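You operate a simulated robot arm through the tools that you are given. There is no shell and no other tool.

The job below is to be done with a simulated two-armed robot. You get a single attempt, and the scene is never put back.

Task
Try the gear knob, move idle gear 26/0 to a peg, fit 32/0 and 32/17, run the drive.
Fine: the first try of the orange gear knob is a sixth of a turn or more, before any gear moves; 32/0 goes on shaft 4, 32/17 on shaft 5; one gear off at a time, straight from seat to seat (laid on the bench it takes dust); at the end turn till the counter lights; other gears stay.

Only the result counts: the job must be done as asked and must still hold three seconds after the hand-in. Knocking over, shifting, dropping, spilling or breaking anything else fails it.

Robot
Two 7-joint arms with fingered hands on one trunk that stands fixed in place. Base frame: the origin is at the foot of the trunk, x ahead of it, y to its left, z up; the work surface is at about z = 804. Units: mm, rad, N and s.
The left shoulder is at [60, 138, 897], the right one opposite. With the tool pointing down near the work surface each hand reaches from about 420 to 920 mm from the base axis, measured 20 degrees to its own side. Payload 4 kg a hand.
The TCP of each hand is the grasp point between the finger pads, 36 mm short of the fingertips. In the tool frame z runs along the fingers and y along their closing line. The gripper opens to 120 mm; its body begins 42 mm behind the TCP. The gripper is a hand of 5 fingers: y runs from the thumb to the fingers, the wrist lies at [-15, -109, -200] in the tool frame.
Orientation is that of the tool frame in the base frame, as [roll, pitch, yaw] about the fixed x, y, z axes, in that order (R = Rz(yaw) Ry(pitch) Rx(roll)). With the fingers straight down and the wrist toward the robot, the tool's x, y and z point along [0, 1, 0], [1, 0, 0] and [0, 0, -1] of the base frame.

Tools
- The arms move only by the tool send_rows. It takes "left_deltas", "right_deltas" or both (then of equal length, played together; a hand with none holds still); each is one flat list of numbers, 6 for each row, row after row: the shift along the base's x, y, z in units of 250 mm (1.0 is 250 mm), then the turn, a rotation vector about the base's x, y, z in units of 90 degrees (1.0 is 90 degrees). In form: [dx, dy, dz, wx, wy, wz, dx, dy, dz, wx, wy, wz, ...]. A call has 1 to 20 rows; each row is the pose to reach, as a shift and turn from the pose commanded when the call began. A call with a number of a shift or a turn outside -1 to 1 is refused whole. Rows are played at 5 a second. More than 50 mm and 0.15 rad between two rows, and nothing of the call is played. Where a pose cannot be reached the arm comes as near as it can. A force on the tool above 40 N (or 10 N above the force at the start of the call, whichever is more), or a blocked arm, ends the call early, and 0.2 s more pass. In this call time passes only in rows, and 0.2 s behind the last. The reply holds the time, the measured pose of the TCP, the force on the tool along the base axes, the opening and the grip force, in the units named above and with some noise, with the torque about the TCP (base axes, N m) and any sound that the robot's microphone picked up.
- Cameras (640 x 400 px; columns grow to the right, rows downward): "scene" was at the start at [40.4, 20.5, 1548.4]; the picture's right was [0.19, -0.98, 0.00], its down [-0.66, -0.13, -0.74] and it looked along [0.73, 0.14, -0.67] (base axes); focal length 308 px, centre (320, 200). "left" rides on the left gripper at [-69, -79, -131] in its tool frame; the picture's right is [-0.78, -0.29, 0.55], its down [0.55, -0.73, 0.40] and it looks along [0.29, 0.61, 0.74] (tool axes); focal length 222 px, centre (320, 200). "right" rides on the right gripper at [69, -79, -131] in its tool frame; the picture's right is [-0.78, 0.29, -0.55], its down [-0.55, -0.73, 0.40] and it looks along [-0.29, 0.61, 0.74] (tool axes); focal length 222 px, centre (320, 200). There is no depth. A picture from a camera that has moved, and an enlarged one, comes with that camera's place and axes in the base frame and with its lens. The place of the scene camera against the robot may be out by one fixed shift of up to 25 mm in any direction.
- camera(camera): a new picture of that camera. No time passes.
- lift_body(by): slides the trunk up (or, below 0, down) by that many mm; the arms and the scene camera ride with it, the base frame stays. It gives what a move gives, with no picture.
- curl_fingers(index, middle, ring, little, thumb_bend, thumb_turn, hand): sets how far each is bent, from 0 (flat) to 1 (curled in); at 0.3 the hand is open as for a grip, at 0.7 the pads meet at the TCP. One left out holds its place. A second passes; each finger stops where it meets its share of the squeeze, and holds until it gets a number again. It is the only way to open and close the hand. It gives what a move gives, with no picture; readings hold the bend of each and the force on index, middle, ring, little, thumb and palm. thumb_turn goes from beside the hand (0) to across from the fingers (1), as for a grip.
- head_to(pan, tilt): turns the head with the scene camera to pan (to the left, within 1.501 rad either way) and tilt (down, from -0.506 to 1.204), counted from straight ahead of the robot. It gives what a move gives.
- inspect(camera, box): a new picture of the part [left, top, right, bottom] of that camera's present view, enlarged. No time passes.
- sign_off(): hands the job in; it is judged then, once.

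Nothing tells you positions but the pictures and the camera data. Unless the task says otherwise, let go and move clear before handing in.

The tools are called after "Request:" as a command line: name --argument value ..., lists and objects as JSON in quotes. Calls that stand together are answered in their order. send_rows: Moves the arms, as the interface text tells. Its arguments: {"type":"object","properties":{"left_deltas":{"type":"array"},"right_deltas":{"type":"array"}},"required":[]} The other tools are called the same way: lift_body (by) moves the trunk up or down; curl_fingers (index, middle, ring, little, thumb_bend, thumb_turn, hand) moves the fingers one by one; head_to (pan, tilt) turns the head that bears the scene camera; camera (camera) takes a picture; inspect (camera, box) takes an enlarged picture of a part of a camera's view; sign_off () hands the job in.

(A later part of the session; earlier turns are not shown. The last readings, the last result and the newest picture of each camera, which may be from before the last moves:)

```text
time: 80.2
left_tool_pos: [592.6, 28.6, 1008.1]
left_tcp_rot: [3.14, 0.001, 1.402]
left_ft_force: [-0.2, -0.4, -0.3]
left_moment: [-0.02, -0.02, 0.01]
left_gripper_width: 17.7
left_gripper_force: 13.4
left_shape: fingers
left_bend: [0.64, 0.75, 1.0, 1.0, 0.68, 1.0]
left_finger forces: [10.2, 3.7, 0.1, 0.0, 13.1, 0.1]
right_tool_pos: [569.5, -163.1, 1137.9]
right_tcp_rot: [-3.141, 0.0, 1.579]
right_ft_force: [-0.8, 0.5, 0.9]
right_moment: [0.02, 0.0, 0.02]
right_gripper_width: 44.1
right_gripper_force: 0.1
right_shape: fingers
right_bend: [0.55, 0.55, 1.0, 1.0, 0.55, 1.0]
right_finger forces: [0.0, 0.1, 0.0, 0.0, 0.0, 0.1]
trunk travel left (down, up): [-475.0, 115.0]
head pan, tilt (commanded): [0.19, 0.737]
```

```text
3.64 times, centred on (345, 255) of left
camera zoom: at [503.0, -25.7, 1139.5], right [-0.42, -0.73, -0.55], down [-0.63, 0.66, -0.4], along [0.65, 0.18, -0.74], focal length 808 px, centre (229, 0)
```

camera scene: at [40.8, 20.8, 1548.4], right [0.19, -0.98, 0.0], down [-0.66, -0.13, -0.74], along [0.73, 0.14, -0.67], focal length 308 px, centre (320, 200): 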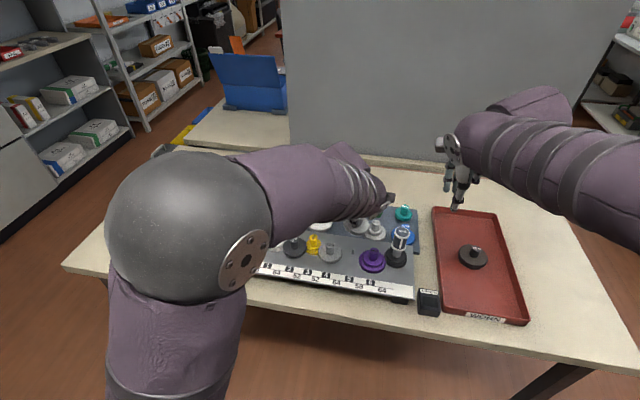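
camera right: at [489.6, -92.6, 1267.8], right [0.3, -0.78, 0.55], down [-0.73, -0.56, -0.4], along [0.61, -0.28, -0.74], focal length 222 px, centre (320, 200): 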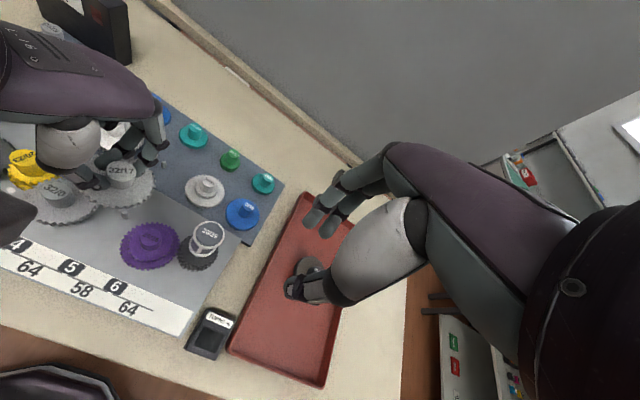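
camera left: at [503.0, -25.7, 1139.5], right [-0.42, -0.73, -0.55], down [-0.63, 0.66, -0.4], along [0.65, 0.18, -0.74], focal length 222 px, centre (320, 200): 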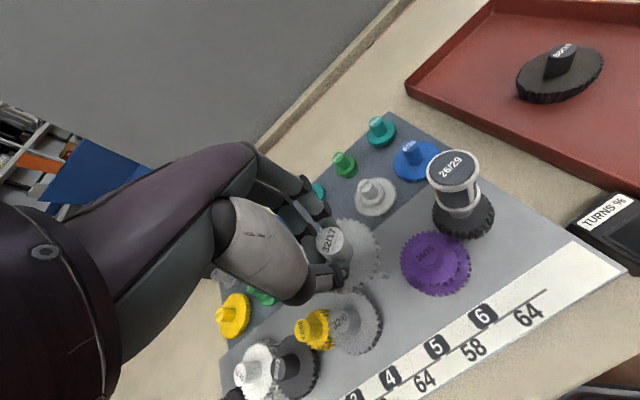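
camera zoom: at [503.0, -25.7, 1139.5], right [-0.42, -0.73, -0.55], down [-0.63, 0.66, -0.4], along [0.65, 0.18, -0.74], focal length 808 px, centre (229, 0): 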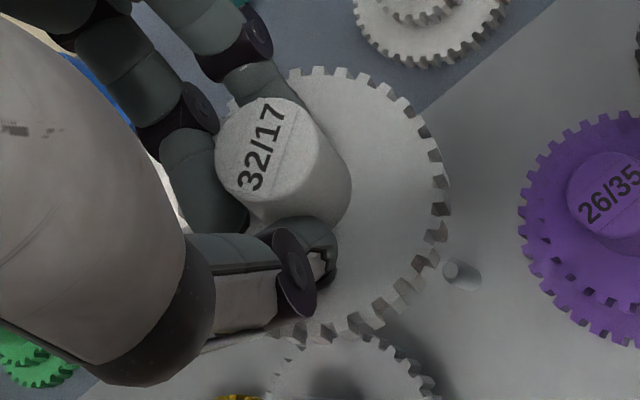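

The held gear leans about 10° toward −y. I'll tilt the hand the opposite way to level it and shift over the pin, staying at height.

Request:
send_rows --left_deltas '[-0.003, 0.01, 0, -0.03, 0.01, 0, -0.006, 0.02, 0, -0.06, 0.02, 0, -0.0108, 0.034, 0, -0.108, 0.03, 0, -0.0108, 0.034, 0, -0.108, 0.03, 0]'

Request:
inspect --camera "scene" --box '[330, 200, 390, 250]'

Request:
inspect --camera "right" --box '[74, 140, 164, 216]'

Request:
inspect --camera "left" --box '[280, 190, 420, 310]'

```text
time: 81.2
left_tool_pos: [589.6, 36.3, 1010.8]
left_tcp_rot: [-3.123, 0.177, 1.401]
left_ft_force: [-0.8, 0.1, -0.1]
left_moment: [-0.01, -0.02, 0.0]
left_gripper_width: 17.9
left_gripper_force: 13.6
left_shape: fingers
left_bend: [0.64, 0.75, 1.0, 1.0, 0.68, 1.0]
left_finger forces: [10.3, 3.8, 0.0, 0.0, 13.0, 0.1]
right_tool_pos: [569.6, -162.9, 1137.2]
right_tcp_rot: [-3.14, 0.0, 1.579]
right_ft_force: [0.1, -0.3, -0.2]
right_moment: [0.01, 0.02, -0.03]
right_gripper_width: 44.2
right_gripper_force: 0.1
right_shape: fingers
right_bend: [0.55, 0.55, 1.0, 1.0, 0.55, 1.0]
right_finger forces: [0.1, 0.1, 0.0, 0.0, 0.0, 0.0]
trunk travel left (down, up): [-475.0, 115.0]
head pan, tilt (commanded): [0.19, 0.737]
```

```text
8.00 times, centred on (360, 225) of scene
camera zoom: at [40.4, 20.1, 1548.4], right [0.19, -0.98, 0.0], down [-0.66, -0.13, -0.74], along [0.73, 0.14, -0.67], focal length 2464 px, centre (0, 0)
```

zoom: 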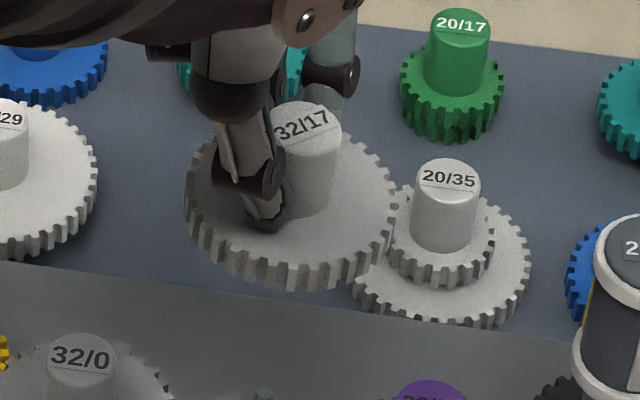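

```text
5.26 times, centred on (119, 178) of right
camera zoom: at [489.3, -93.4, 1267.8], right [0.3, -0.78, 0.55], down [-0.73, -0.55, -0.4], along [0.61, -0.28, -0.74], focal length 1169 px, centre (1378, 316)
```

zoom: 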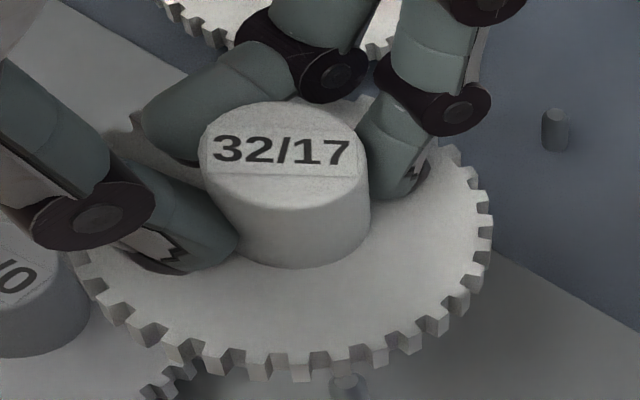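

```text
3.33 times, centred on (350, 250) of left
camera zoom: at [505.5, 4.5, 1152.5], right [-0.44, -0.8, -0.4], down [-0.65, 0.59, -0.47], along [0.62, 0.05, -0.79], focal length 740 px, centre (220, 33)
```

zoom: 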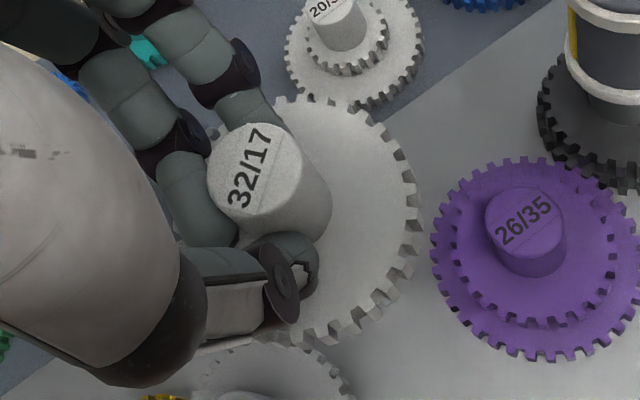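

Still leaning slightly; a further small tilt and shift to level it and centre it over the pin.

Request:
send_rows --left_deltas '[-0.0014, 0.005, 0, -0.02, -0.016, 0, -0.0028, 0.0098, 0, -0.0382, -0.0318, 0, -0.0028, 0.0098, 0, -0.0382, -0.0318, 0]'

Request:
inspect --camera "scene" --box '[330, 200, 390, 250]'

Request:
inspect --camera "right" --box '[74, 140, 164, 216]'

Request:
inspect --camera "left" --box '[280, 190, 420, 310]'

```text
time: 82.0
left_tool_pos: [588.3, 38.9, 1010.7]
left_tcp_rot: [3.099, 0.227, 1.391]
left_ft_force: [0.1, 0.0, -0.3]
left_moment: [0.02, 0.0, -0.01]
left_gripper_width: 17.6
left_gripper_force: 12.6
left_shape: fingers
left_bend: [0.64, 0.75, 1.0, 1.0, 0.68, 1.0]
left_finger forces: [10.3, 3.6, 0.0, 0.0, 13.1, 0.0]
right_tool_pos: [570.0, -162.5, 1136.7]
right_tcp_rot: [3.141, 0.001, 1.575]
right_ft_force: [0.3, -0.3, 0.0]
right_moment: [-0.03, 0.03, -0.02]
right_gripper_width: 44.4
right_gripper_force: 0.0
right_shape: fingers
right_bend: [0.55, 0.55, 1.0, 1.0, 0.55, 1.0]
right_finger forces: [0.0, 0.1, 0.0, 0.0, 0.0, 0.0]
trunk travel left (down, up): [-475.0, 115.0]
head pan, tilt (commanded): [0.19, 0.737]
```

```text
8.00 times, centred on (360, 225) of scene
camera zoom: at [40.5, 20.4, 1548.4], right [0.19, -0.98, 0.0], down [-0.66, -0.13, -0.74], along [0.73, 0.14, -0.67], focal length 2464 px, centre (0, 0)
```

zoom: 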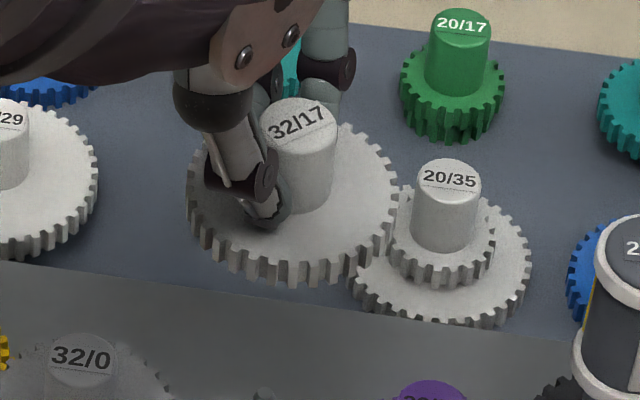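

```text
5.26 times, centred on (119, 178) of right
camera zoom: at [489.3, -93.1, 1267.8], right [0.3, -0.78, 0.55], down [-0.73, -0.55, -0.4], along [0.61, -0.28, -0.74], focal length 1169 px, centre (1378, 316)
```

zoom: 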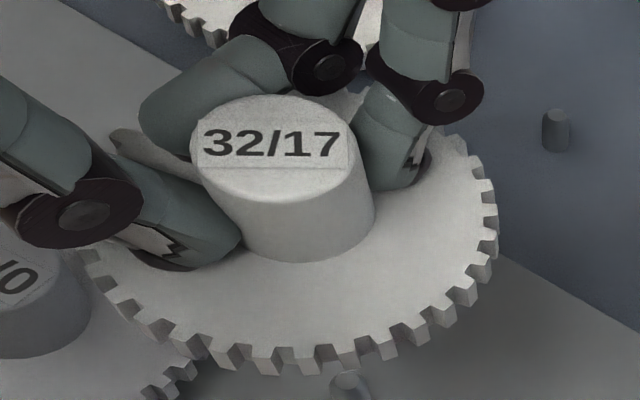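

```text
3.33 times, centred on (350, 250) of left
camera zoom: at [498.0, 15.5, 1149.9], right [-0.42, -0.83, -0.37], down [-0.63, 0.56, -0.54], along [0.65, 0.0, -0.76], focal length 740 px, centre (220, 33)
```

zoom: 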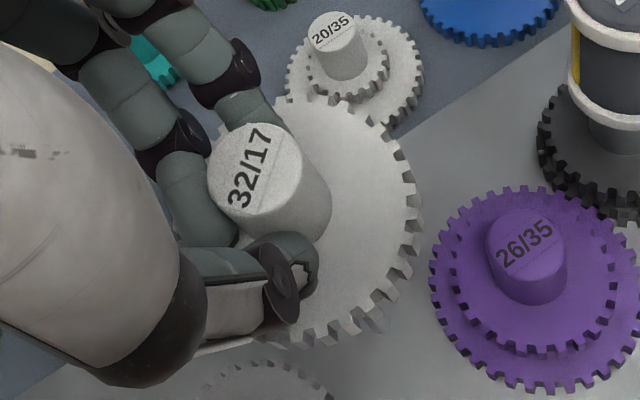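

Now the gear is level and its axis is at about (589.5, 28), right over the pin at (590.2, 28.2). I'll measure its tooth phase against the purple and shaft-4 gears.

Request:
inspect --camera "right" --box '[112, 186, 160, 216]'

Request:
inspect --camera "right" --box '[70, 150, 170, 250]'

Request:
inspect --camera "left" --box '[320, 260, 400, 320]'

```text
13.33 times, centred on (136, 201) of right
camera zoom: at [489.3, -93.1, 1267.8], right [0.3, -0.78, 0.55], down [-0.73, -0.55, -0.4], along [0.61, -0.28, -0.74], focal length 2962 px, centre (2773, 187)
```

zoom: 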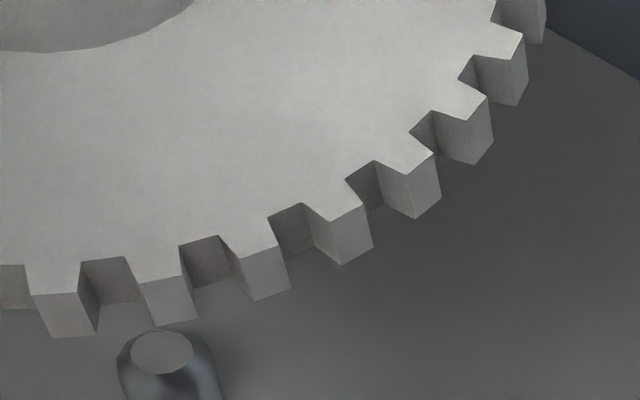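

```text
4.00 times, centred on (120, 200) of right
camera zoom: at [489.3, -93.1, 1267.8], right [0.3, -0.78, 0.55], down [-0.73, -0.55, -0.4], along [0.61, -0.28, -0.74], focal length 888 px, centre (1120, 200)
```

zoom: 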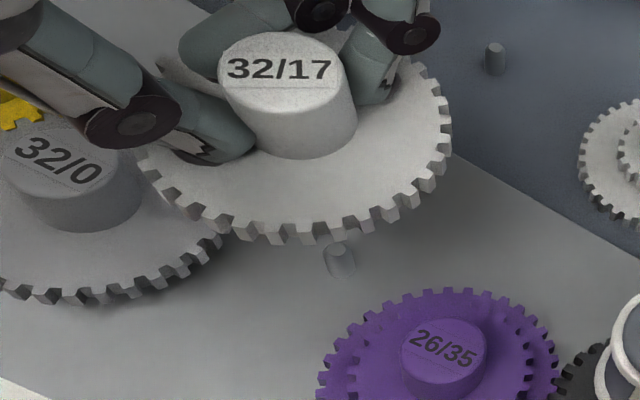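

```text
6.67 times, centred on (360, 290) of left
camera zoom: at [498.0, 15.5, 1149.9], right [-0.42, -0.83, -0.37], down [-0.63, 0.56, -0.54], along [0.65, 0.0, -0.76], focal length 1481 px, centre (53, -400)
```

zoom: 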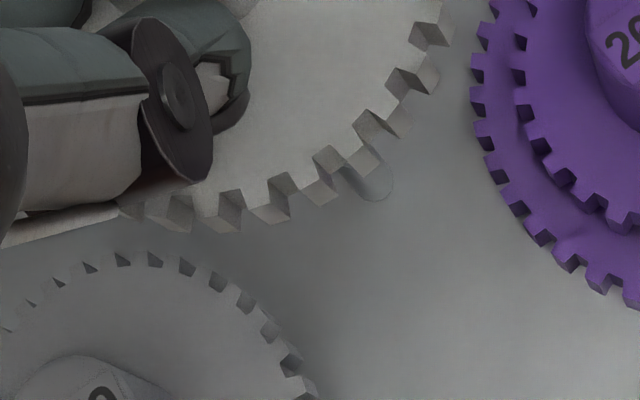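

Request:
inspect --camera "left" --box '[334, 292, 366, 316]'

Request:
inspect --camera "left" --box '[376, 262, 408, 286]'

Request:
inspect --camera "left" --box '[330, 262, 394, 300]'

```text
16.00 times, centred on (350, 304) of left
camera zoom: at [498.0, 15.5, 1149.9], right [-0.42, -0.83, -0.37], down [-0.63, 0.56, -0.54], along [0.65, 0.0, -0.76], focal length 3554 px, centre (-160, -1464)
```

zoom: 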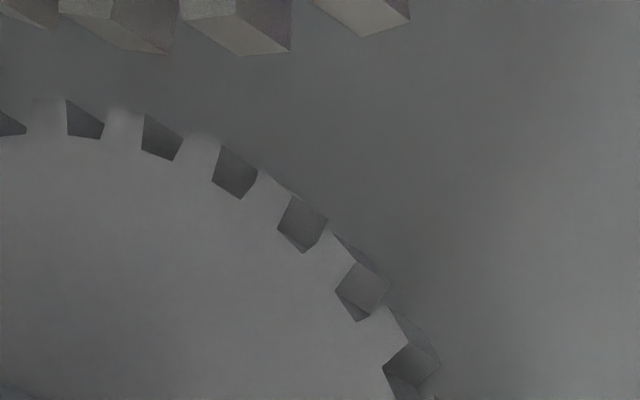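

```text
16.00 times, centred on (392, 274) of left
camera zoom: at [498.0, 15.5, 1149.9], right [-0.42, -0.83, -0.37], down [-0.63, 0.56, -0.54], along [0.65, 0.0, -0.76], focal length 3554 px, centre (-832, -984)
```

zoom: 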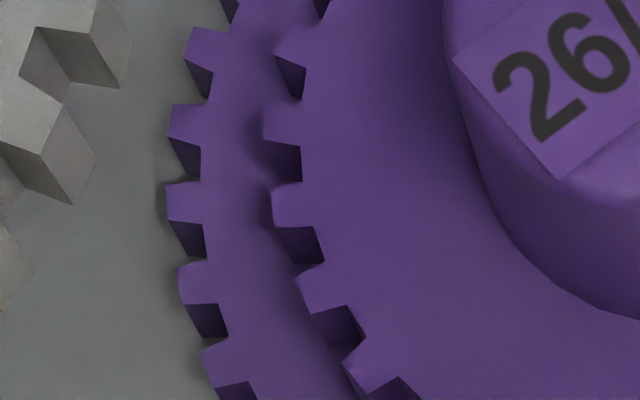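

```text
10.00 times, centred on (362, 281) of left
camera zoom: at [498.0, 15.5, 1149.9], right [-0.42, -0.83, -0.37], down [-0.63, 0.56, -0.54], along [0.65, 0.0, -0.76], focal length 2221 px, centre (-100, -610)
```

zoom: 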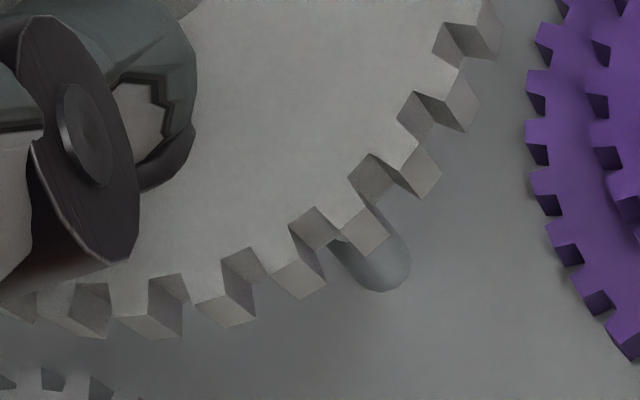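

Request:
inspect --camera "right" --box '[120, 218, 160, 246]'

Request:
inspect --camera "right" --box '[76, 196, 116, 224]'

```text
14.29 times, centred on (140, 232) of right
camera zoom: at [489.3, -93.1, 1267.8], right [0.3, -0.78, 0.55], down [-0.73, -0.55, -0.4], along [0.61, -0.28, -0.74], focal length 3173 px, centre (2891, -257)
```

zoom: 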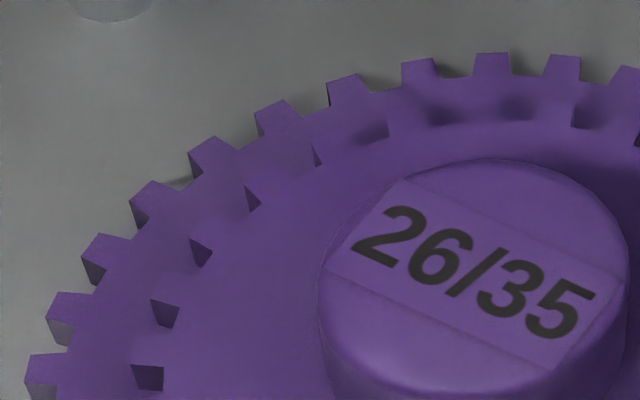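

```text
14.29 times, centred on (96, 210) of right
camera zoom: at [489.3, -93.1, 1267.8], right [0.3, -0.78, 0.55], down [-0.73, -0.55, -0.4], along [0.61, -0.28, -0.74], focal length 3173 px, centre (3520, 57)
```

zoom: 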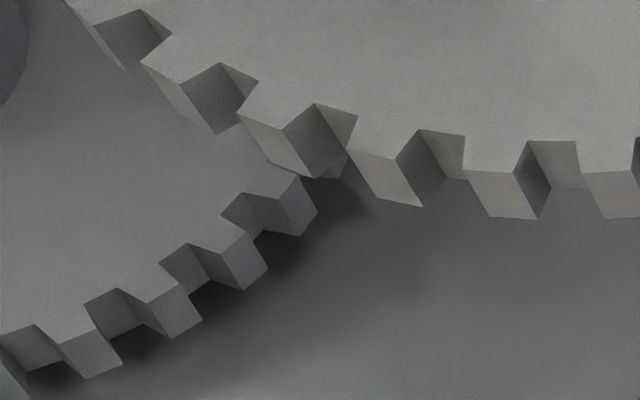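

Both neighbours agree: 32/17 needs a tooth at about 113°, so about 4.3° CCW. I'll apply that, then lower to just above the pin and re-measure.

Request:
send_rows --left_deltas '[-0.0016, -0.0008, 0, 0, 0, 0.0481, -0.0016, -0.0008, -0.1, 0, 0, 0.0481, -0.0016, -0.0008, -0.2, 0, 0, 0.0481, -0.0016, -0.0008, -0.28, 0, 0, 0.0481, -0.0016, -0.0008, -0.28, 0, 0, 0.0481]'

Request:
inspect --camera "right" --box '[80, 150, 170, 230]'

Request:
inspect --camera "scene" --box '[310, 200, 410, 280]'

Request:
inspect --camera "left" --box '[280, 190, 440, 310]'

```text
time: 83.2
left_tool_pos: [586.7, 37.9, 939.9]
left_tcp_rot: [3.099, 0.225, 1.465]
left_ft_force: [-0.9, -0.1, -0.1]
left_moment: [-0.03, 0.02, -0.01]
left_gripper_width: 17.8
left_gripper_force: 13.6
left_shape: fingers
left_bend: [0.64, 0.75, 1.0, 1.0, 0.68, 1.0]
left_finger forces: [10.4, 3.5, 0.1, 0.0, 12.8, 0.0]
right_tool_pos: [569.5, -161.8, 1137.5]
right_tcp_rot: [3.141, 0.0, 1.576]
right_ft_force: [0.1, 0.0, 0.9]
right_moment: [0.02, -0.01, 0.01]
right_gripper_width: 44.4
right_gripper_force: 0.1
right_shape: fingers
right_bend: [0.55, 0.55, 1.0, 1.0, 0.55, 1.0]
right_finger forces: [0.0, 0.0, 0.1, 0.1, 0.1, 0.0]
trunk travel left (down, up): [-475.0, 115.0]
head pan, tilt (commanded): [0.19, 0.737]
```

```text
5.00 times, centred on (125, 190) of right
camera zoom: at [489.2, -93.0, 1267.9], right [0.3, -0.78, 0.55], down [-0.73, -0.55, -0.4], along [0.61, -0.28, -0.74], focal length 1111 px, centre (1295, 250)
```

zoom: 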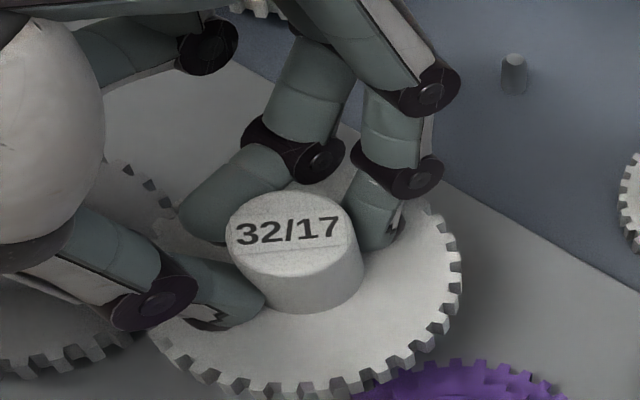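

```text
5.00 times, centred on (360, 240) of scene
camera zoom: at [40.3, 20.4, 1548.4], right [0.19, -0.98, 0.0], down [-0.66, -0.13, -0.74], along [0.73, 0.14, -0.67], focal length 1540 px, centre (120, 0)
```

zoom: 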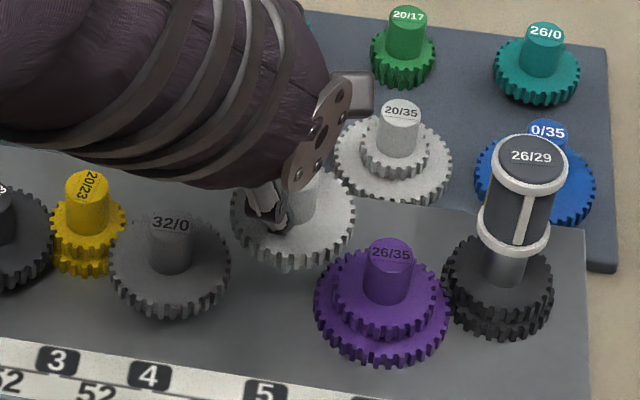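

```text
3.33 times, centred on (360, 250) of left
camera zoom: at [498.7, 8.4, 1080.4], right [-0.36, -0.86, -0.37], down [-0.67, 0.51, -0.54], along [0.65, 0.05, -0.76], focal length 740 px, centre (187, 33)
```

zoom: 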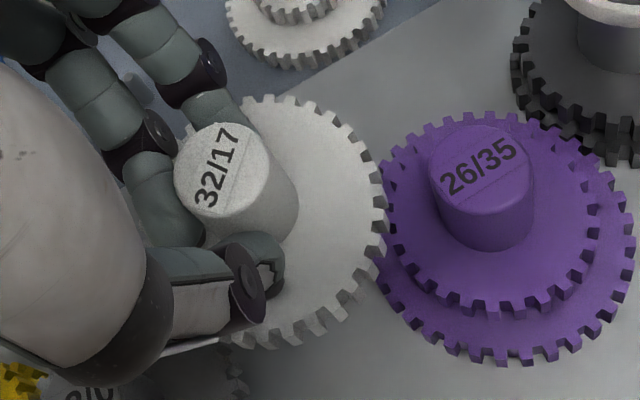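

Request:
inspect --camera "right" --box '[104, 200, 156, 236]'

Request:
inspect --camera "left" --box '[352, 240, 400, 276]'

```text
11.11 times, centred on (130, 218) of right
camera zoom: at [489.2, -93.0, 1267.9], right [0.3, -0.78, 0.55], down [-0.73, -0.55, -0.4], along [0.61, -0.28, -0.74], focal length 2468 px, centre (2431, 0)
```

zoom: 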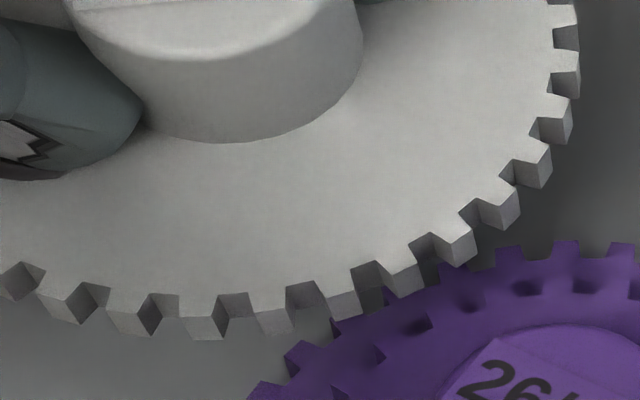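

```text
11.11 times, centred on (376, 258) of left
camera zoom: at [498.7, 8.4, 1080.4], right [-0.36, -0.86, -0.37], down [-0.67, 0.51, -0.54], along [0.65, 0.05, -0.76], focal length 2468 px, centre (-302, -444)
```

zoom: 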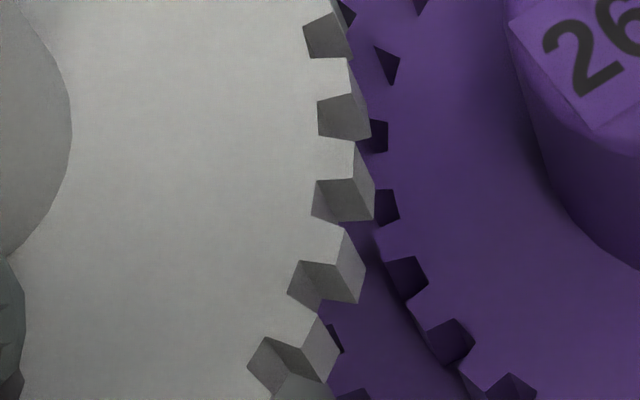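

Phase is within 0.4° of target and the axis within about 1 mm. I'll shift half a millimetre and lower toward the pin in small steps.

Request:
send_rows --left_deltas '[0.0024, 0.002, -0.012, 0, 0, -0.003, 0.0024, 0.002, -0.026, 0, 0, -0.003, 0.0024, 0.002, -0.036, 0, 0, -0.003]'

Request:
send_rows --left_deltas '[0, 0, -0.006, 0, 0, 0, 0, 0, -0.012, 0, 0, 0]'

Request:
inspect --camera "right" --box '[80, 170, 170, 240]'

```text
time: 84.0
left_tool_pos: [589.7, 38.2, 931.7]
left_tcp_rot: [3.098, 0.227, 1.461]
left_ft_force: [0.7, 0.4, -0.4]
left_moment: [-0.01, -0.02, 0.01]
left_gripper_width: 17.9
left_gripper_force: 13.3
left_shape: fingers
left_bend: [0.64, 0.75, 1.0, 1.0, 0.68, 1.0]
left_finger forces: [10.4, 3.4, 0.0, 0.0, 12.9, 0.0]
right_tool_pos: [569.8, -162.6, 1137.8]
right_tcp_rot: [-3.141, -0.001, 1.577]
right_ft_force: [0.4, 0.5, 0.0]
right_moment: [0.0, 0.01, -0.02]
right_gripper_width: 44.4
right_gripper_force: 0.0
right_shape: fingers
right_bend: [0.55, 0.55, 1.0, 1.0, 0.55, 1.0]
right_finger forces: [0.1, 0.0, 0.1, 0.1, 0.1, 0.1]
trunk travel left (down, up): [-475.0, 115.0]
head pan, tilt (commanded): [0.19, 0.737]
```

```text
time: 84.6
left_tool_pos: [589.1, 39.4, 929.2]
left_tcp_rot: [3.099, 0.226, 1.461]
left_ft_force: [-0.4, -0.9, 0.3]
left_moment: [0.01, 0.04, 0.04]
left_gripper_width: 17.8
left_gripper_force: 13.3
left_shape: fingers
left_bend: [0.64, 0.75, 1.0, 1.0, 0.68, 1.0]
left_finger forces: [10.3, 3.4, 0.0, 0.0, 12.9, 0.0]
right_tool_pos: [569.7, -162.7, 1136.8]
right_tcp_rot: [3.14, 0.0, 1.577]
right_ft_force: [0.5, -0.6, 0.3]
right_moment: [0.0, 0.02, 0.0]
right_gripper_width: 44.1
right_gripper_force: 0.1
right_shape: fingers
right_bend: [0.55, 0.55, 1.0, 1.0, 0.55, 1.0]
right_finger forces: [0.0, 0.0, 0.1, 0.0, 0.1, 0.0]
trunk travel left (down, up): [-475.0, 115.0]
head pan, tilt (commanded): [0.19, 0.737]
```

```text
5.71 times, centred on (125, 205) of right
camera zoom: at [489.3, -93.0, 1267.8], right [0.3, -0.78, 0.55], down [-0.73, -0.55, -0.4], along [0.61, -0.28, -0.74], focal length 1269 px, centre (1434, 171)
```

zoom: 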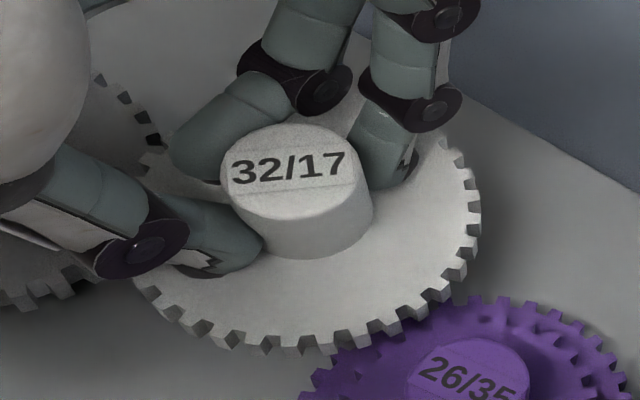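

Request:
send_rows --left_deltas '[0, 0, -0.006, 0, 0, 0, 0, 0, -0.012, 0, 0, 0]'

Request:
send_rows --left_deltas '[0, 0, -0.005, 0, 0, 0, 0, 0, -0.01, 0, 0, 0]'

Request:
inspect --camera "right" --box '[80, 170, 170, 240]'

Request:
inspect --camera "left" --box '[280, 190, 440, 310]'

```text
time: 85.2
left_tool_pos: [588.5, 38.3, 925.4]
left_tcp_rot: [3.099, 0.224, 1.459]
left_ft_force: [-0.9, 0.6, -0.6]
left_moment: [0.04, 0.01, 0.0]
left_gripper_width: 17.8
left_gripper_force: 13.6
left_shape: fingers
left_bend: [0.64, 0.75, 1.0, 1.0, 0.68, 1.0]
left_finger forces: [10.4, 3.5, 0.0, 0.0, 12.8, 0.0]
right_tool_pos: [569.2, -162.5, 1137.6]
right_tcp_rot: [-3.14, 0.0, 1.577]
right_ft_force: [-0.1, 1.1, -0.1]
right_moment: [0.01, 0.0, -0.01]
right_gripper_width: 44.2
right_gripper_force: 0.0
right_shape: fingers
right_bend: [0.55, 0.55, 1.0, 1.0, 0.55, 1.0]
right_finger forces: [0.0, 0.0, 0.0, 0.1, 0.0, 0.0]
trunk travel left (down, up): [-475.0, 115.0]
head pan, tilt (commanded): [0.19, 0.737]
```

```text
time: 85.8
left_tool_pos: [588.5, 38.8, 922.9]
left_tcp_rot: [3.1, 0.224, 1.459]
left_ft_force: [-0.3, 0.4, 1.5]
left_moment: [0.03, 0.02, 0.0]
left_gripper_width: 17.7
left_gripper_force: 14.5
left_shape: fingers
left_bend: [0.64, 0.75, 1.0, 1.0, 0.68, 1.0]
left_finger forces: [10.0, 3.6, 0.0, 0.0, 14.6, 0.1]
right_tool_pos: [568.6, -162.6, 1137.5]
right_tcp_rot: [3.141, -0.001, 1.579]
right_ft_force: [-0.6, 0.6, 0.0]
right_moment: [-0.06, 0.0, -0.02]
right_gripper_width: 44.2
right_gripper_force: 0.0
right_shape: fingers
right_bend: [0.55, 0.55, 1.0, 1.0, 0.55, 1.0]
right_finger forces: [0.1, 0.1, 0.0, 0.0, 0.0, 0.0]
trunk travel left (down, up): [-475.0, 115.0]
head pan, tilt (commanded): [0.19, 0.737]
```

```text
5.71 times, centred on (125, 205) of right
camera zoom: at [489.1, -92.9, 1268.0], right [0.3, -0.78, 0.55], down [-0.73, -0.55, -0.4], along [0.61, -0.28, -0.74], focal length 1269 px, centre (1434, 171)
```

zoom: 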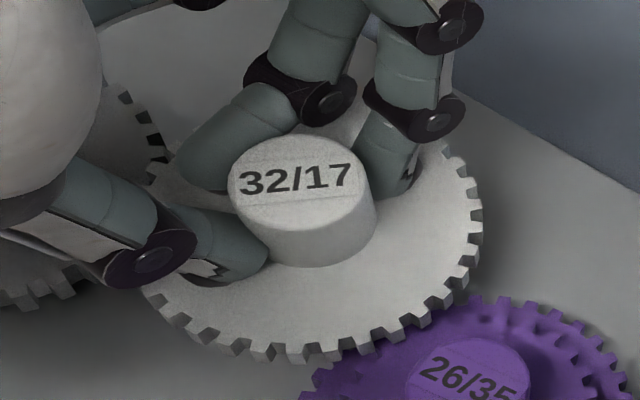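

```text
3.33 times, centred on (360, 250) of left
camera zoom: at [499.3, 9.0, 1062.8], right [-0.36, -0.86, -0.37], down [-0.66, 0.52, -0.54], along [0.65, 0.05, -0.76], focal length 740 px, centre (187, 33)
```

zoom: 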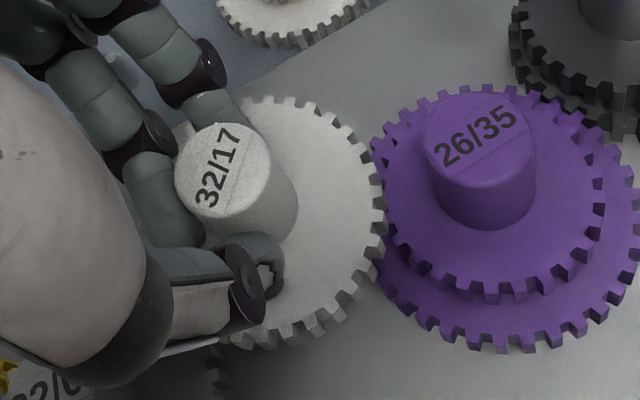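

Request:
send_rows --left_deltas '[0, 0, -0.003, 0, 0, 0, 0, 0, -0.005, 0, 0, 0]'

Request:
inspect --camera "left" --box '[340, 220, 400, 270]'

Request:
inspect --camera "right" --box '[80, 200, 150, 240]'

```text
time: 86.4
left_tool_pos: [587.8, 37.0, 922.2]
left_tcp_rot: [3.099, 0.226, 1.462]
left_ft_force: [-1.3, 1.2, 0.0]
left_moment: [0.08, 0.06, 0.01]
left_gripper_width: 18.0
left_gripper_force: 14.3
left_shape: fingers
left_bend: [0.64, 0.75, 1.0, 1.0, 0.68, 1.0]
left_finger forces: [9.9, 3.6, 0.1, 0.0, 14.5, 0.0]
right_tool_pos: [569.9, -161.1, 1137.6]
right_tcp_rot: [3.14, 0.001, 1.576]
right_ft_force: [-0.4, 0.1, 0.5]
right_moment: [0.02, 0.02, 0.0]
right_gripper_width: 44.1
right_gripper_force: 0.0
right_shape: fingers
right_bend: [0.55, 0.55, 1.0, 1.0, 0.55, 1.0]
right_finger forces: [0.0, 0.1, 0.1, 0.1, 0.0, 0.0]
trunk travel left (down, up): [-475.0, 115.0]
head pan, tilt (commanded): [0.19, 0.737]
```

```text
8.00 times, centred on (370, 245) of left
camera zoom: at [499.3, 8.9, 1061.6], right [-0.36, -0.86, -0.37], down [-0.66, 0.52, -0.54], along [0.65, 0.05, -0.76], focal length 1777 px, centre (-80, -160)
```

zoom: 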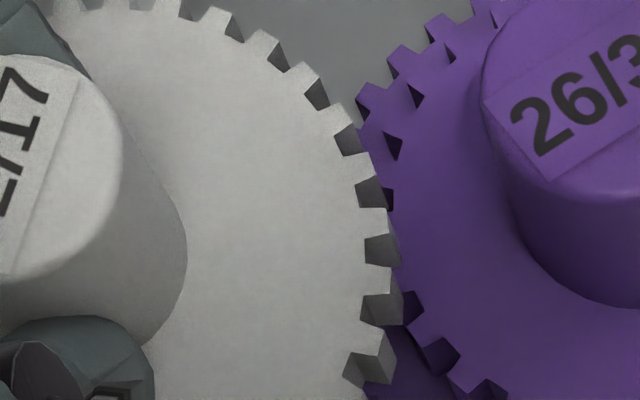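

```text
9.14 times, centred on (115, 220) of right
camera zoom: at [489.2, -92.9, 1267.9], right [0.3, -0.78, 0.55], down [-0.73, -0.55, -0.4], along [0.61, -0.28, -0.74], focal length 2031 px, centre (2194, 17)
```

zoom: 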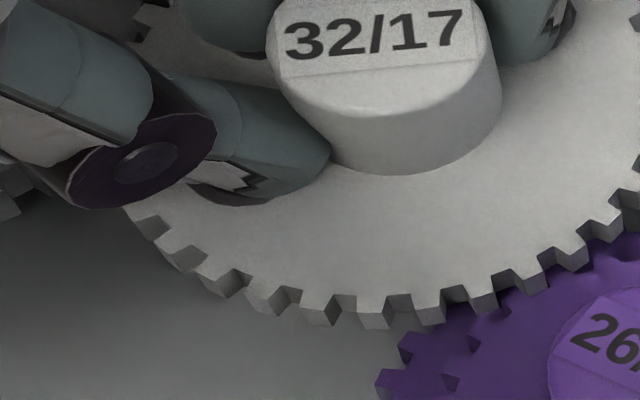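

Request:
send_rows --left_deltas '[0, 0, -0.003, 0, 0, 0, 0, 0, -0.006, 0, 0, 0]'

Request:
send_rows --left_deltas '[0, 0, -0.003, 0, 0, 0, 0, 0, -0.006, 0, 0, 0]'

Request:
inspect --camera "left" --box '[340, 220, 400, 270]'

Request:
inspect --camera "right" --box '[80, 200, 150, 240]'

```text
time: 87.0
left_tool_pos: [588.4, 37.9, 921.1]
left_tcp_rot: [3.099, 0.224, 1.46]
left_ft_force: [-0.8, 1.1, 0.0]
left_moment: [0.03, 0.03, 0.03]
left_gripper_width: 17.9
left_gripper_force: 13.8
left_shape: fingers
left_bend: [0.64, 0.75, 1.0, 1.0, 0.68, 1.0]
left_finger forces: [10.0, 3.6, 0.0, 0.0, 14.1, 0.0]
right_tool_pos: [569.3, -162.2, 1137.1]
right_tcp_rot: [3.141, 0.0, 1.577]
right_ft_force: [0.5, -0.1, -0.4]
right_moment: [0.02, 0.0, 0.0]
right_gripper_width: 44.3
right_gripper_force: 0.0
right_shape: fingers
right_bend: [0.55, 0.55, 1.0, 1.0, 0.55, 1.0]
right_finger forces: [0.0, 0.1, 0.1, 0.0, 0.0, 0.1]
trunk travel left (down, up): [-475.0, 115.0]
head pan, tilt (commanded): [0.19, 0.737]
```

```text
time: 87.6
left_tool_pos: [587.4, 38.0, 919.4]
left_tcp_rot: [3.099, 0.225, 1.462]
left_ft_force: [-0.7, 1.1, 0.4]
left_moment: [0.05, 0.08, -0.02]
left_gripper_width: 17.6
left_gripper_force: 13.7
left_shape: fingers
left_bend: [0.64, 0.75, 1.0, 1.0, 0.68, 1.0]
left_finger forces: [9.9, 3.7, 0.0, 0.0, 14.5, 0.0]
right_tool_pos: [569.8, -162.9, 1136.4]
right_tcp_rot: [-3.141, -0.001, 1.579]
right_ft_force: [-0.4, 0.5, 0.3]
right_moment: [0.03, -0.02, 0.03]
right_gripper_width: 44.3
right_gripper_force: 0.0
right_shape: fingers
right_bend: [0.55, 0.55, 1.0, 1.0, 0.55, 1.0]
right_finger forces: [0.1, 0.0, 0.0, 0.0, 0.1, 0.0]
trunk travel left (down, up): [-475.0, 115.0]
head pan, tilt (commanded): [0.19, 0.737]
```

```text
8.00 times, centred on (370, 245) of left
camera zoom: at [499.2, 8.6, 1058.7], right [-0.36, -0.86, -0.37], down [-0.66, 0.52, -0.54], along [0.65, 0.05, -0.76], focal length 1777 px, centre (-80, -160)
```

zoom: 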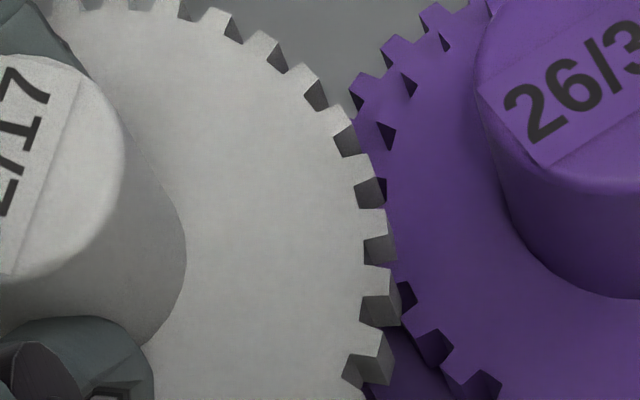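

```text
9.14 times, centred on (115, 220) of right
camera zoom: at [489.2, -92.9, 1267.9], right [0.3, -0.78, 0.55], down [-0.73, -0.55, -0.4], along [0.61, -0.28, -0.74], focal length 2031 px, centre (2194, 17)
```

zoom: 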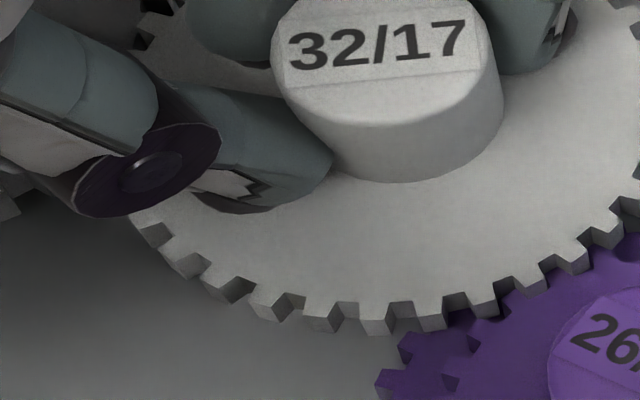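

Request:
send_rows --left_deltas '[0, 0, -0.004, 0, 0, 0, 0, 0, -0.008, 0, 0, 0]'

Request:
send_rows --left_deltas '[0, 0, -0.004, 0, 0, 0, 0, 0, -0.008, 0, 0, 0]'

Request:
inspect --camera "left" --box '[340, 220, 400, 270]'

Request:
inspect --camera "right" --box '[80, 200, 150, 240]'

```text
time: 88.2
left_tool_pos: [588.8, 37.8, 917.0]
left_tcp_rot: [3.098, 0.226, 1.461]
left_ft_force: [-2.3, 0.7, 0.2]
left_moment: [0.03, 0.12, -0.03]
left_gripper_width: 17.6
left_gripper_force: 14.5
left_shape: fingers
left_bend: [0.64, 0.75, 1.0, 1.0, 0.68, 1.0]
left_finger forces: [9.6, 3.8, 0.0, 0.0, 15.4, 0.0]
right_tool_pos: [567.8, -161.9, 1137.4]
right_tcp_rot: [-3.141, 0.0, 1.578]
right_ft_force: [-0.2, -0.1, 0.8]
right_moment: [-0.03, 0.02, 0.03]
right_gripper_width: 44.0
right_gripper_force: 0.1
right_shape: fingers
right_bend: [0.55, 0.55, 1.0, 1.0, 0.55, 1.0]
right_finger forces: [0.0, 0.1, 0.1, 0.1, 0.0, 0.1]
trunk travel left (down, up): [-475.0, 115.0]
head pan, tilt (commanded): [0.19, 0.737]
```

```text
time: 88.8
left_tool_pos: [589.2, 37.7, 914.4]
left_tcp_rot: [3.099, 0.225, 1.461]
left_ft_force: [-3.3, 1.2, 0.7]
left_moment: [0.06, 0.18, 0.0]
left_gripper_width: 17.8
left_gripper_force: 14.6
left_shape: fingers
left_bend: [0.64, 0.75, 1.0, 1.0, 0.68, 1.0]
left_finger forces: [9.2, 3.8, 0.0, 0.0, 16.6, 0.0]
right_tool_pos: [568.8, -162.6, 1138.1]
right_tcp_rot: [3.141, -0.001, 1.577]
right_ft_force: [-0.5, -0.3, 0.6]
right_moment: [0.01, 0.0, 0.03]
right_gripper_width: 44.4
right_gripper_force: 0.1
right_shape: fingers
right_bend: [0.55, 0.55, 1.0, 1.0, 0.55, 1.0]
right_finger forces: [0.1, 0.0, 0.0, 0.0, 0.1, 0.1]
trunk travel left (down, up): [-475.0, 115.0]
head pan, tilt (commanded): [0.19, 0.737]
```

```text
8.00 times, centred on (370, 245) of left
camera zoom: at [499.6, 8.9, 1054.2], right [-0.36, -0.86, -0.37], down [-0.66, 0.52, -0.54], along [0.65, 0.05, -0.76], focal length 1777 px, centre (-80, -160)
```

zoom: 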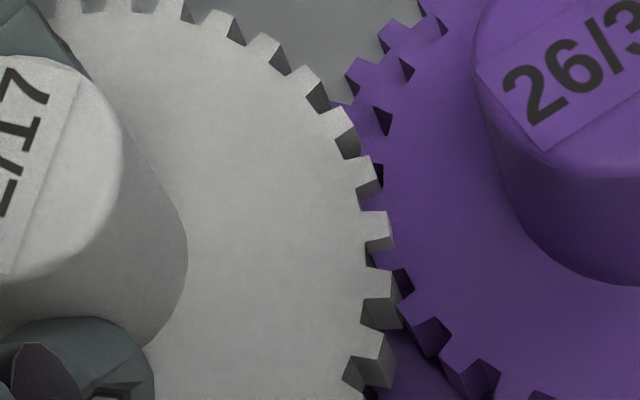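

```text
9.14 times, centred on (115, 220) of right
camera zoom: at [489.0, -92.9, 1268.0], right [0.3, -0.78, 0.55], down [-0.73, -0.55, -0.4], along [0.61, -0.28, -0.74], focal length 2031 px, centre (2194, 17)
```

zoom: 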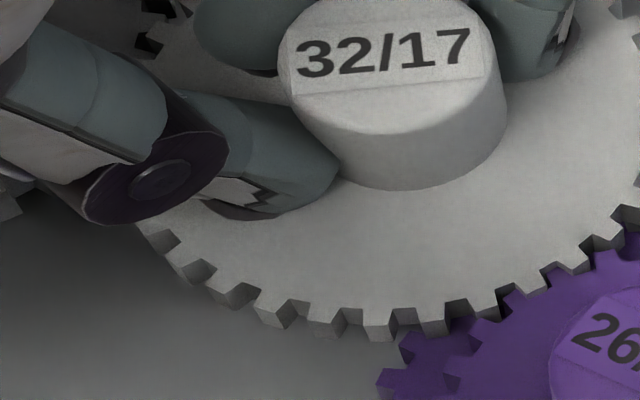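

Request:
send_rows --left_deltas '[-0.004, 0.001, -0.002, 0, 0, 0, -0.004, 0.001, -0.006, 0, 0, 0]'

Request:
send_rows --left_deltas '[0, 0, -0.003, 0, 0, 0, 0, 0, -0.006, 0, 0, 0]'

Request:
inspect --camera "left" --box '[340, 220, 400, 270]'

Request:
inspect --camera "right" --box '[80, 170, 170, 240]'

```text
time: 89.4
left_tool_pos: [588.3, 38.1, 914.6]
left_tcp_rot: [3.098, 0.226, 1.46]
left_ft_force: [0.2, 0.2, -0.2]
left_moment: [0.03, 0.02, 0.01]
left_gripper_width: 17.9
left_gripper_force: 13.8
left_shape: fingers
left_bend: [0.64, 0.75, 1.0, 1.0, 0.68, 1.0]
left_finger forces: [10.3, 3.6, 0.0, 0.0, 13.8, 0.0]
right_tool_pos: [568.6, -161.7, 1137.1]
right_tcp_rot: [3.141, 0.0, 1.579]
right_ft_force: [-0.1, 0.0, 0.8]
right_moment: [-0.02, 0.03, -0.03]
right_gripper_width: 44.1
right_gripper_force: 0.1
right_shape: fingers
right_bend: [0.55, 0.55, 1.0, 1.0, 0.55, 1.0]
right_finger forces: [0.0, 0.1, 0.1, 0.1, 0.0, 0.1]
trunk travel left (down, up): [-475.0, 115.0]
head pan, tilt (commanded): [0.19, 0.737]
```

```text
time: 90.0
left_tool_pos: [588.2, 37.2, 912.1]
left_tcp_rot: [3.1, 0.226, 1.462]
left_ft_force: [0.6, 1.0, 0.2]
left_moment: [0.02, 0.01, 0.04]
left_gripper_width: 17.9
left_gripper_force: 13.4
left_shape: fingers
left_bend: [0.63, 0.75, 1.0, 1.0, 0.68, 1.0]
left_finger forces: [10.5, 3.5, 0.0, 0.0, 13.1, 0.0]
right_tool_pos: [569.6, -163.0, 1137.4]
right_tcp_rot: [3.141, 0.0, 1.578]
right_ft_force: [-0.5, 0.6, 0.5]
right_moment: [0.0, -0.03, -0.04]
right_gripper_width: 44.3
right_gripper_force: 0.0
right_shape: fingers
right_bend: [0.55, 0.55, 1.0, 1.0, 0.55, 1.0]
right_finger forces: [0.0, 0.0, 0.1, 0.0, 0.0, 0.0]
trunk travel left (down, up): [-475.0, 115.0]
head pan, tilt (commanded): [0.19, 0.737]
```

```text
8.00 times, centred on (370, 245) of left
camera zoom: at [498.3, 9.0, 1051.5], right [-0.36, -0.86, -0.37], down [-0.66, 0.52, -0.54], along [0.65, 0.05, -0.76], focal length 1777 px, centre (-80, -160)
```

zoom: 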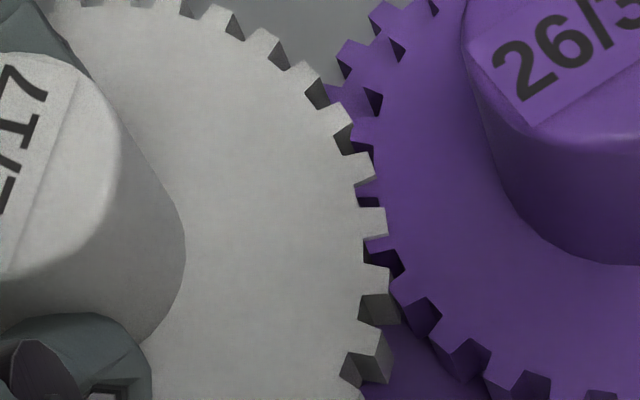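

```text
5.71 times, centred on (125, 205) of right
camera zoom: at [489.4, -93.0, 1267.8], right [0.3, -0.78, 0.55], down [-0.73, -0.55, -0.4], along [0.61, -0.28, -0.74], focal length 1269 px, centre (1434, 171)
```

zoom: 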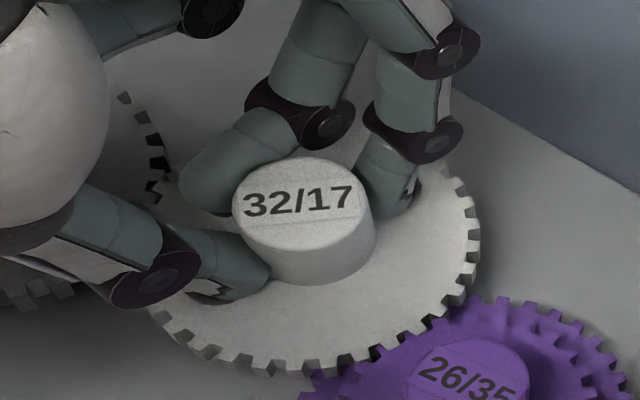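

Request:
send_rows --left_deltas '[0, 0, -0.003, 0, 0, 0, 0, 0, -0.006, 0, 0, 0]'

Request:
send_rows --left_deltas '[0, 0, -0.003, 0, 0, 0, 0, 0, -0.005, 0, 0, 0]'

Request:
inspect --camera "left" --box '[340, 220, 400, 270]'

Request:
inspect --camera "scene" --box '[310, 200, 410, 280]'

```text
time: 90.6
left_tool_pos: [587.2, 38.1, 909.3]
left_tcp_rot: [3.098, 0.226, 1.459]
left_ft_force: [0.9, 0.9, -0.1]
left_moment: [0.01, 0.05, 0.0]
left_gripper_width: 17.8
left_gripper_force: 13.6
left_shape: fingers
left_bend: [0.63, 0.75, 1.0, 1.0, 0.68, 1.0]
left_finger forces: [10.6, 3.6, 0.1, 0.0, 13.7, 0.0]
right_tool_pos: [569.4, -162.2, 1136.9]
right_tcp_rot: [3.142, 0.001, 1.578]
right_ft_force: [-0.1, 0.1, -0.3]
right_moment: [0.01, 0.0, -0.01]
right_gripper_width: 44.2
right_gripper_force: 0.0
right_shape: fingers
right_bend: [0.55, 0.55, 1.0, 1.0, 0.55, 1.0]
right_finger forces: [0.1, 0.0, 0.1, 0.0, 0.0, 0.0]
trunk travel left (down, up): [-475.0, 115.0]
head pan, tilt (commanded): [0.19, 0.737]
```

```text
time: 91.2
left_tool_pos: [587.6, 37.6, 909.7]
left_tcp_rot: [3.097, 0.227, 1.46]
left_ft_force: [-1.1, 1.8, 6.0]
left_moment: [0.05, 0.14, -0.02]
left_gripper_width: 17.4
left_gripper_force: 16.7
left_shape: fingers
left_bend: [0.63, 0.75, 1.0, 1.0, 0.68, 1.0]
left_finger forces: [10.7, 4.2, 0.0, 0.1, 18.8, 0.0]
right_tool_pos: [568.1, -163.1, 1136.2]
right_tcp_rot: [-3.14, 0.001, 1.577]
right_ft_force: [0.3, -0.4, 0.1]
right_moment: [0.01, 0.01, -0.01]
right_gripper_width: 44.2
right_gripper_force: 0.1
right_shape: fingers
right_bend: [0.55, 0.55, 1.0, 1.0, 0.55, 1.0]
right_finger forces: [0.0, 0.1, 0.0, 0.0, 0.1, 0.0]
trunk travel left (down, up): [-475.0, 115.0]
head pan, tilt (commanded): [0.19, 0.737]
```

```text
8.00 times, centred on (370, 245) of left
camera zoom: at [498.1, 9.4, 1049.6], right [-0.36, -0.86, -0.37], down [-0.66, 0.51, -0.54], along [0.65, 0.05, -0.76], focal length 1777 px, centre (-80, -160)
```

zoom: 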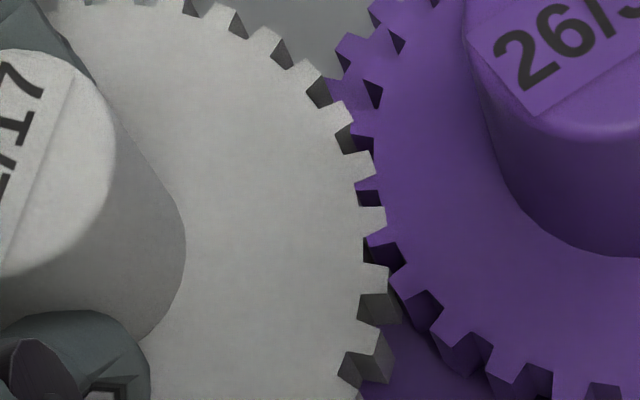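

```text
5.00 times, centred on (360, 240) of scene
camera zoom: at [39.8, 20.6, 1548.5], right [0.19, -0.98, 0.0], down [-0.66, -0.13, -0.74], along [0.73, 0.14, -0.67], focal length 1540 px, centre (120, 0)
```

zoom: 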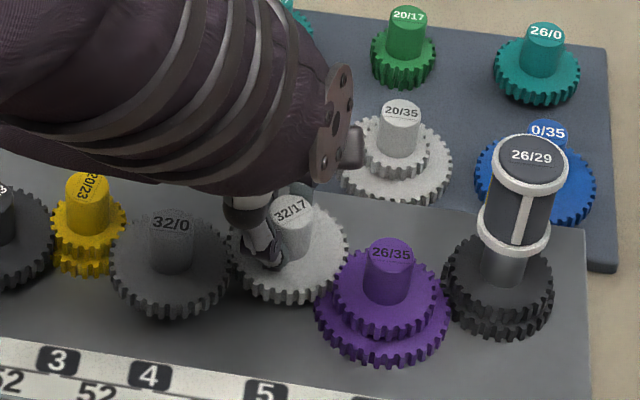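

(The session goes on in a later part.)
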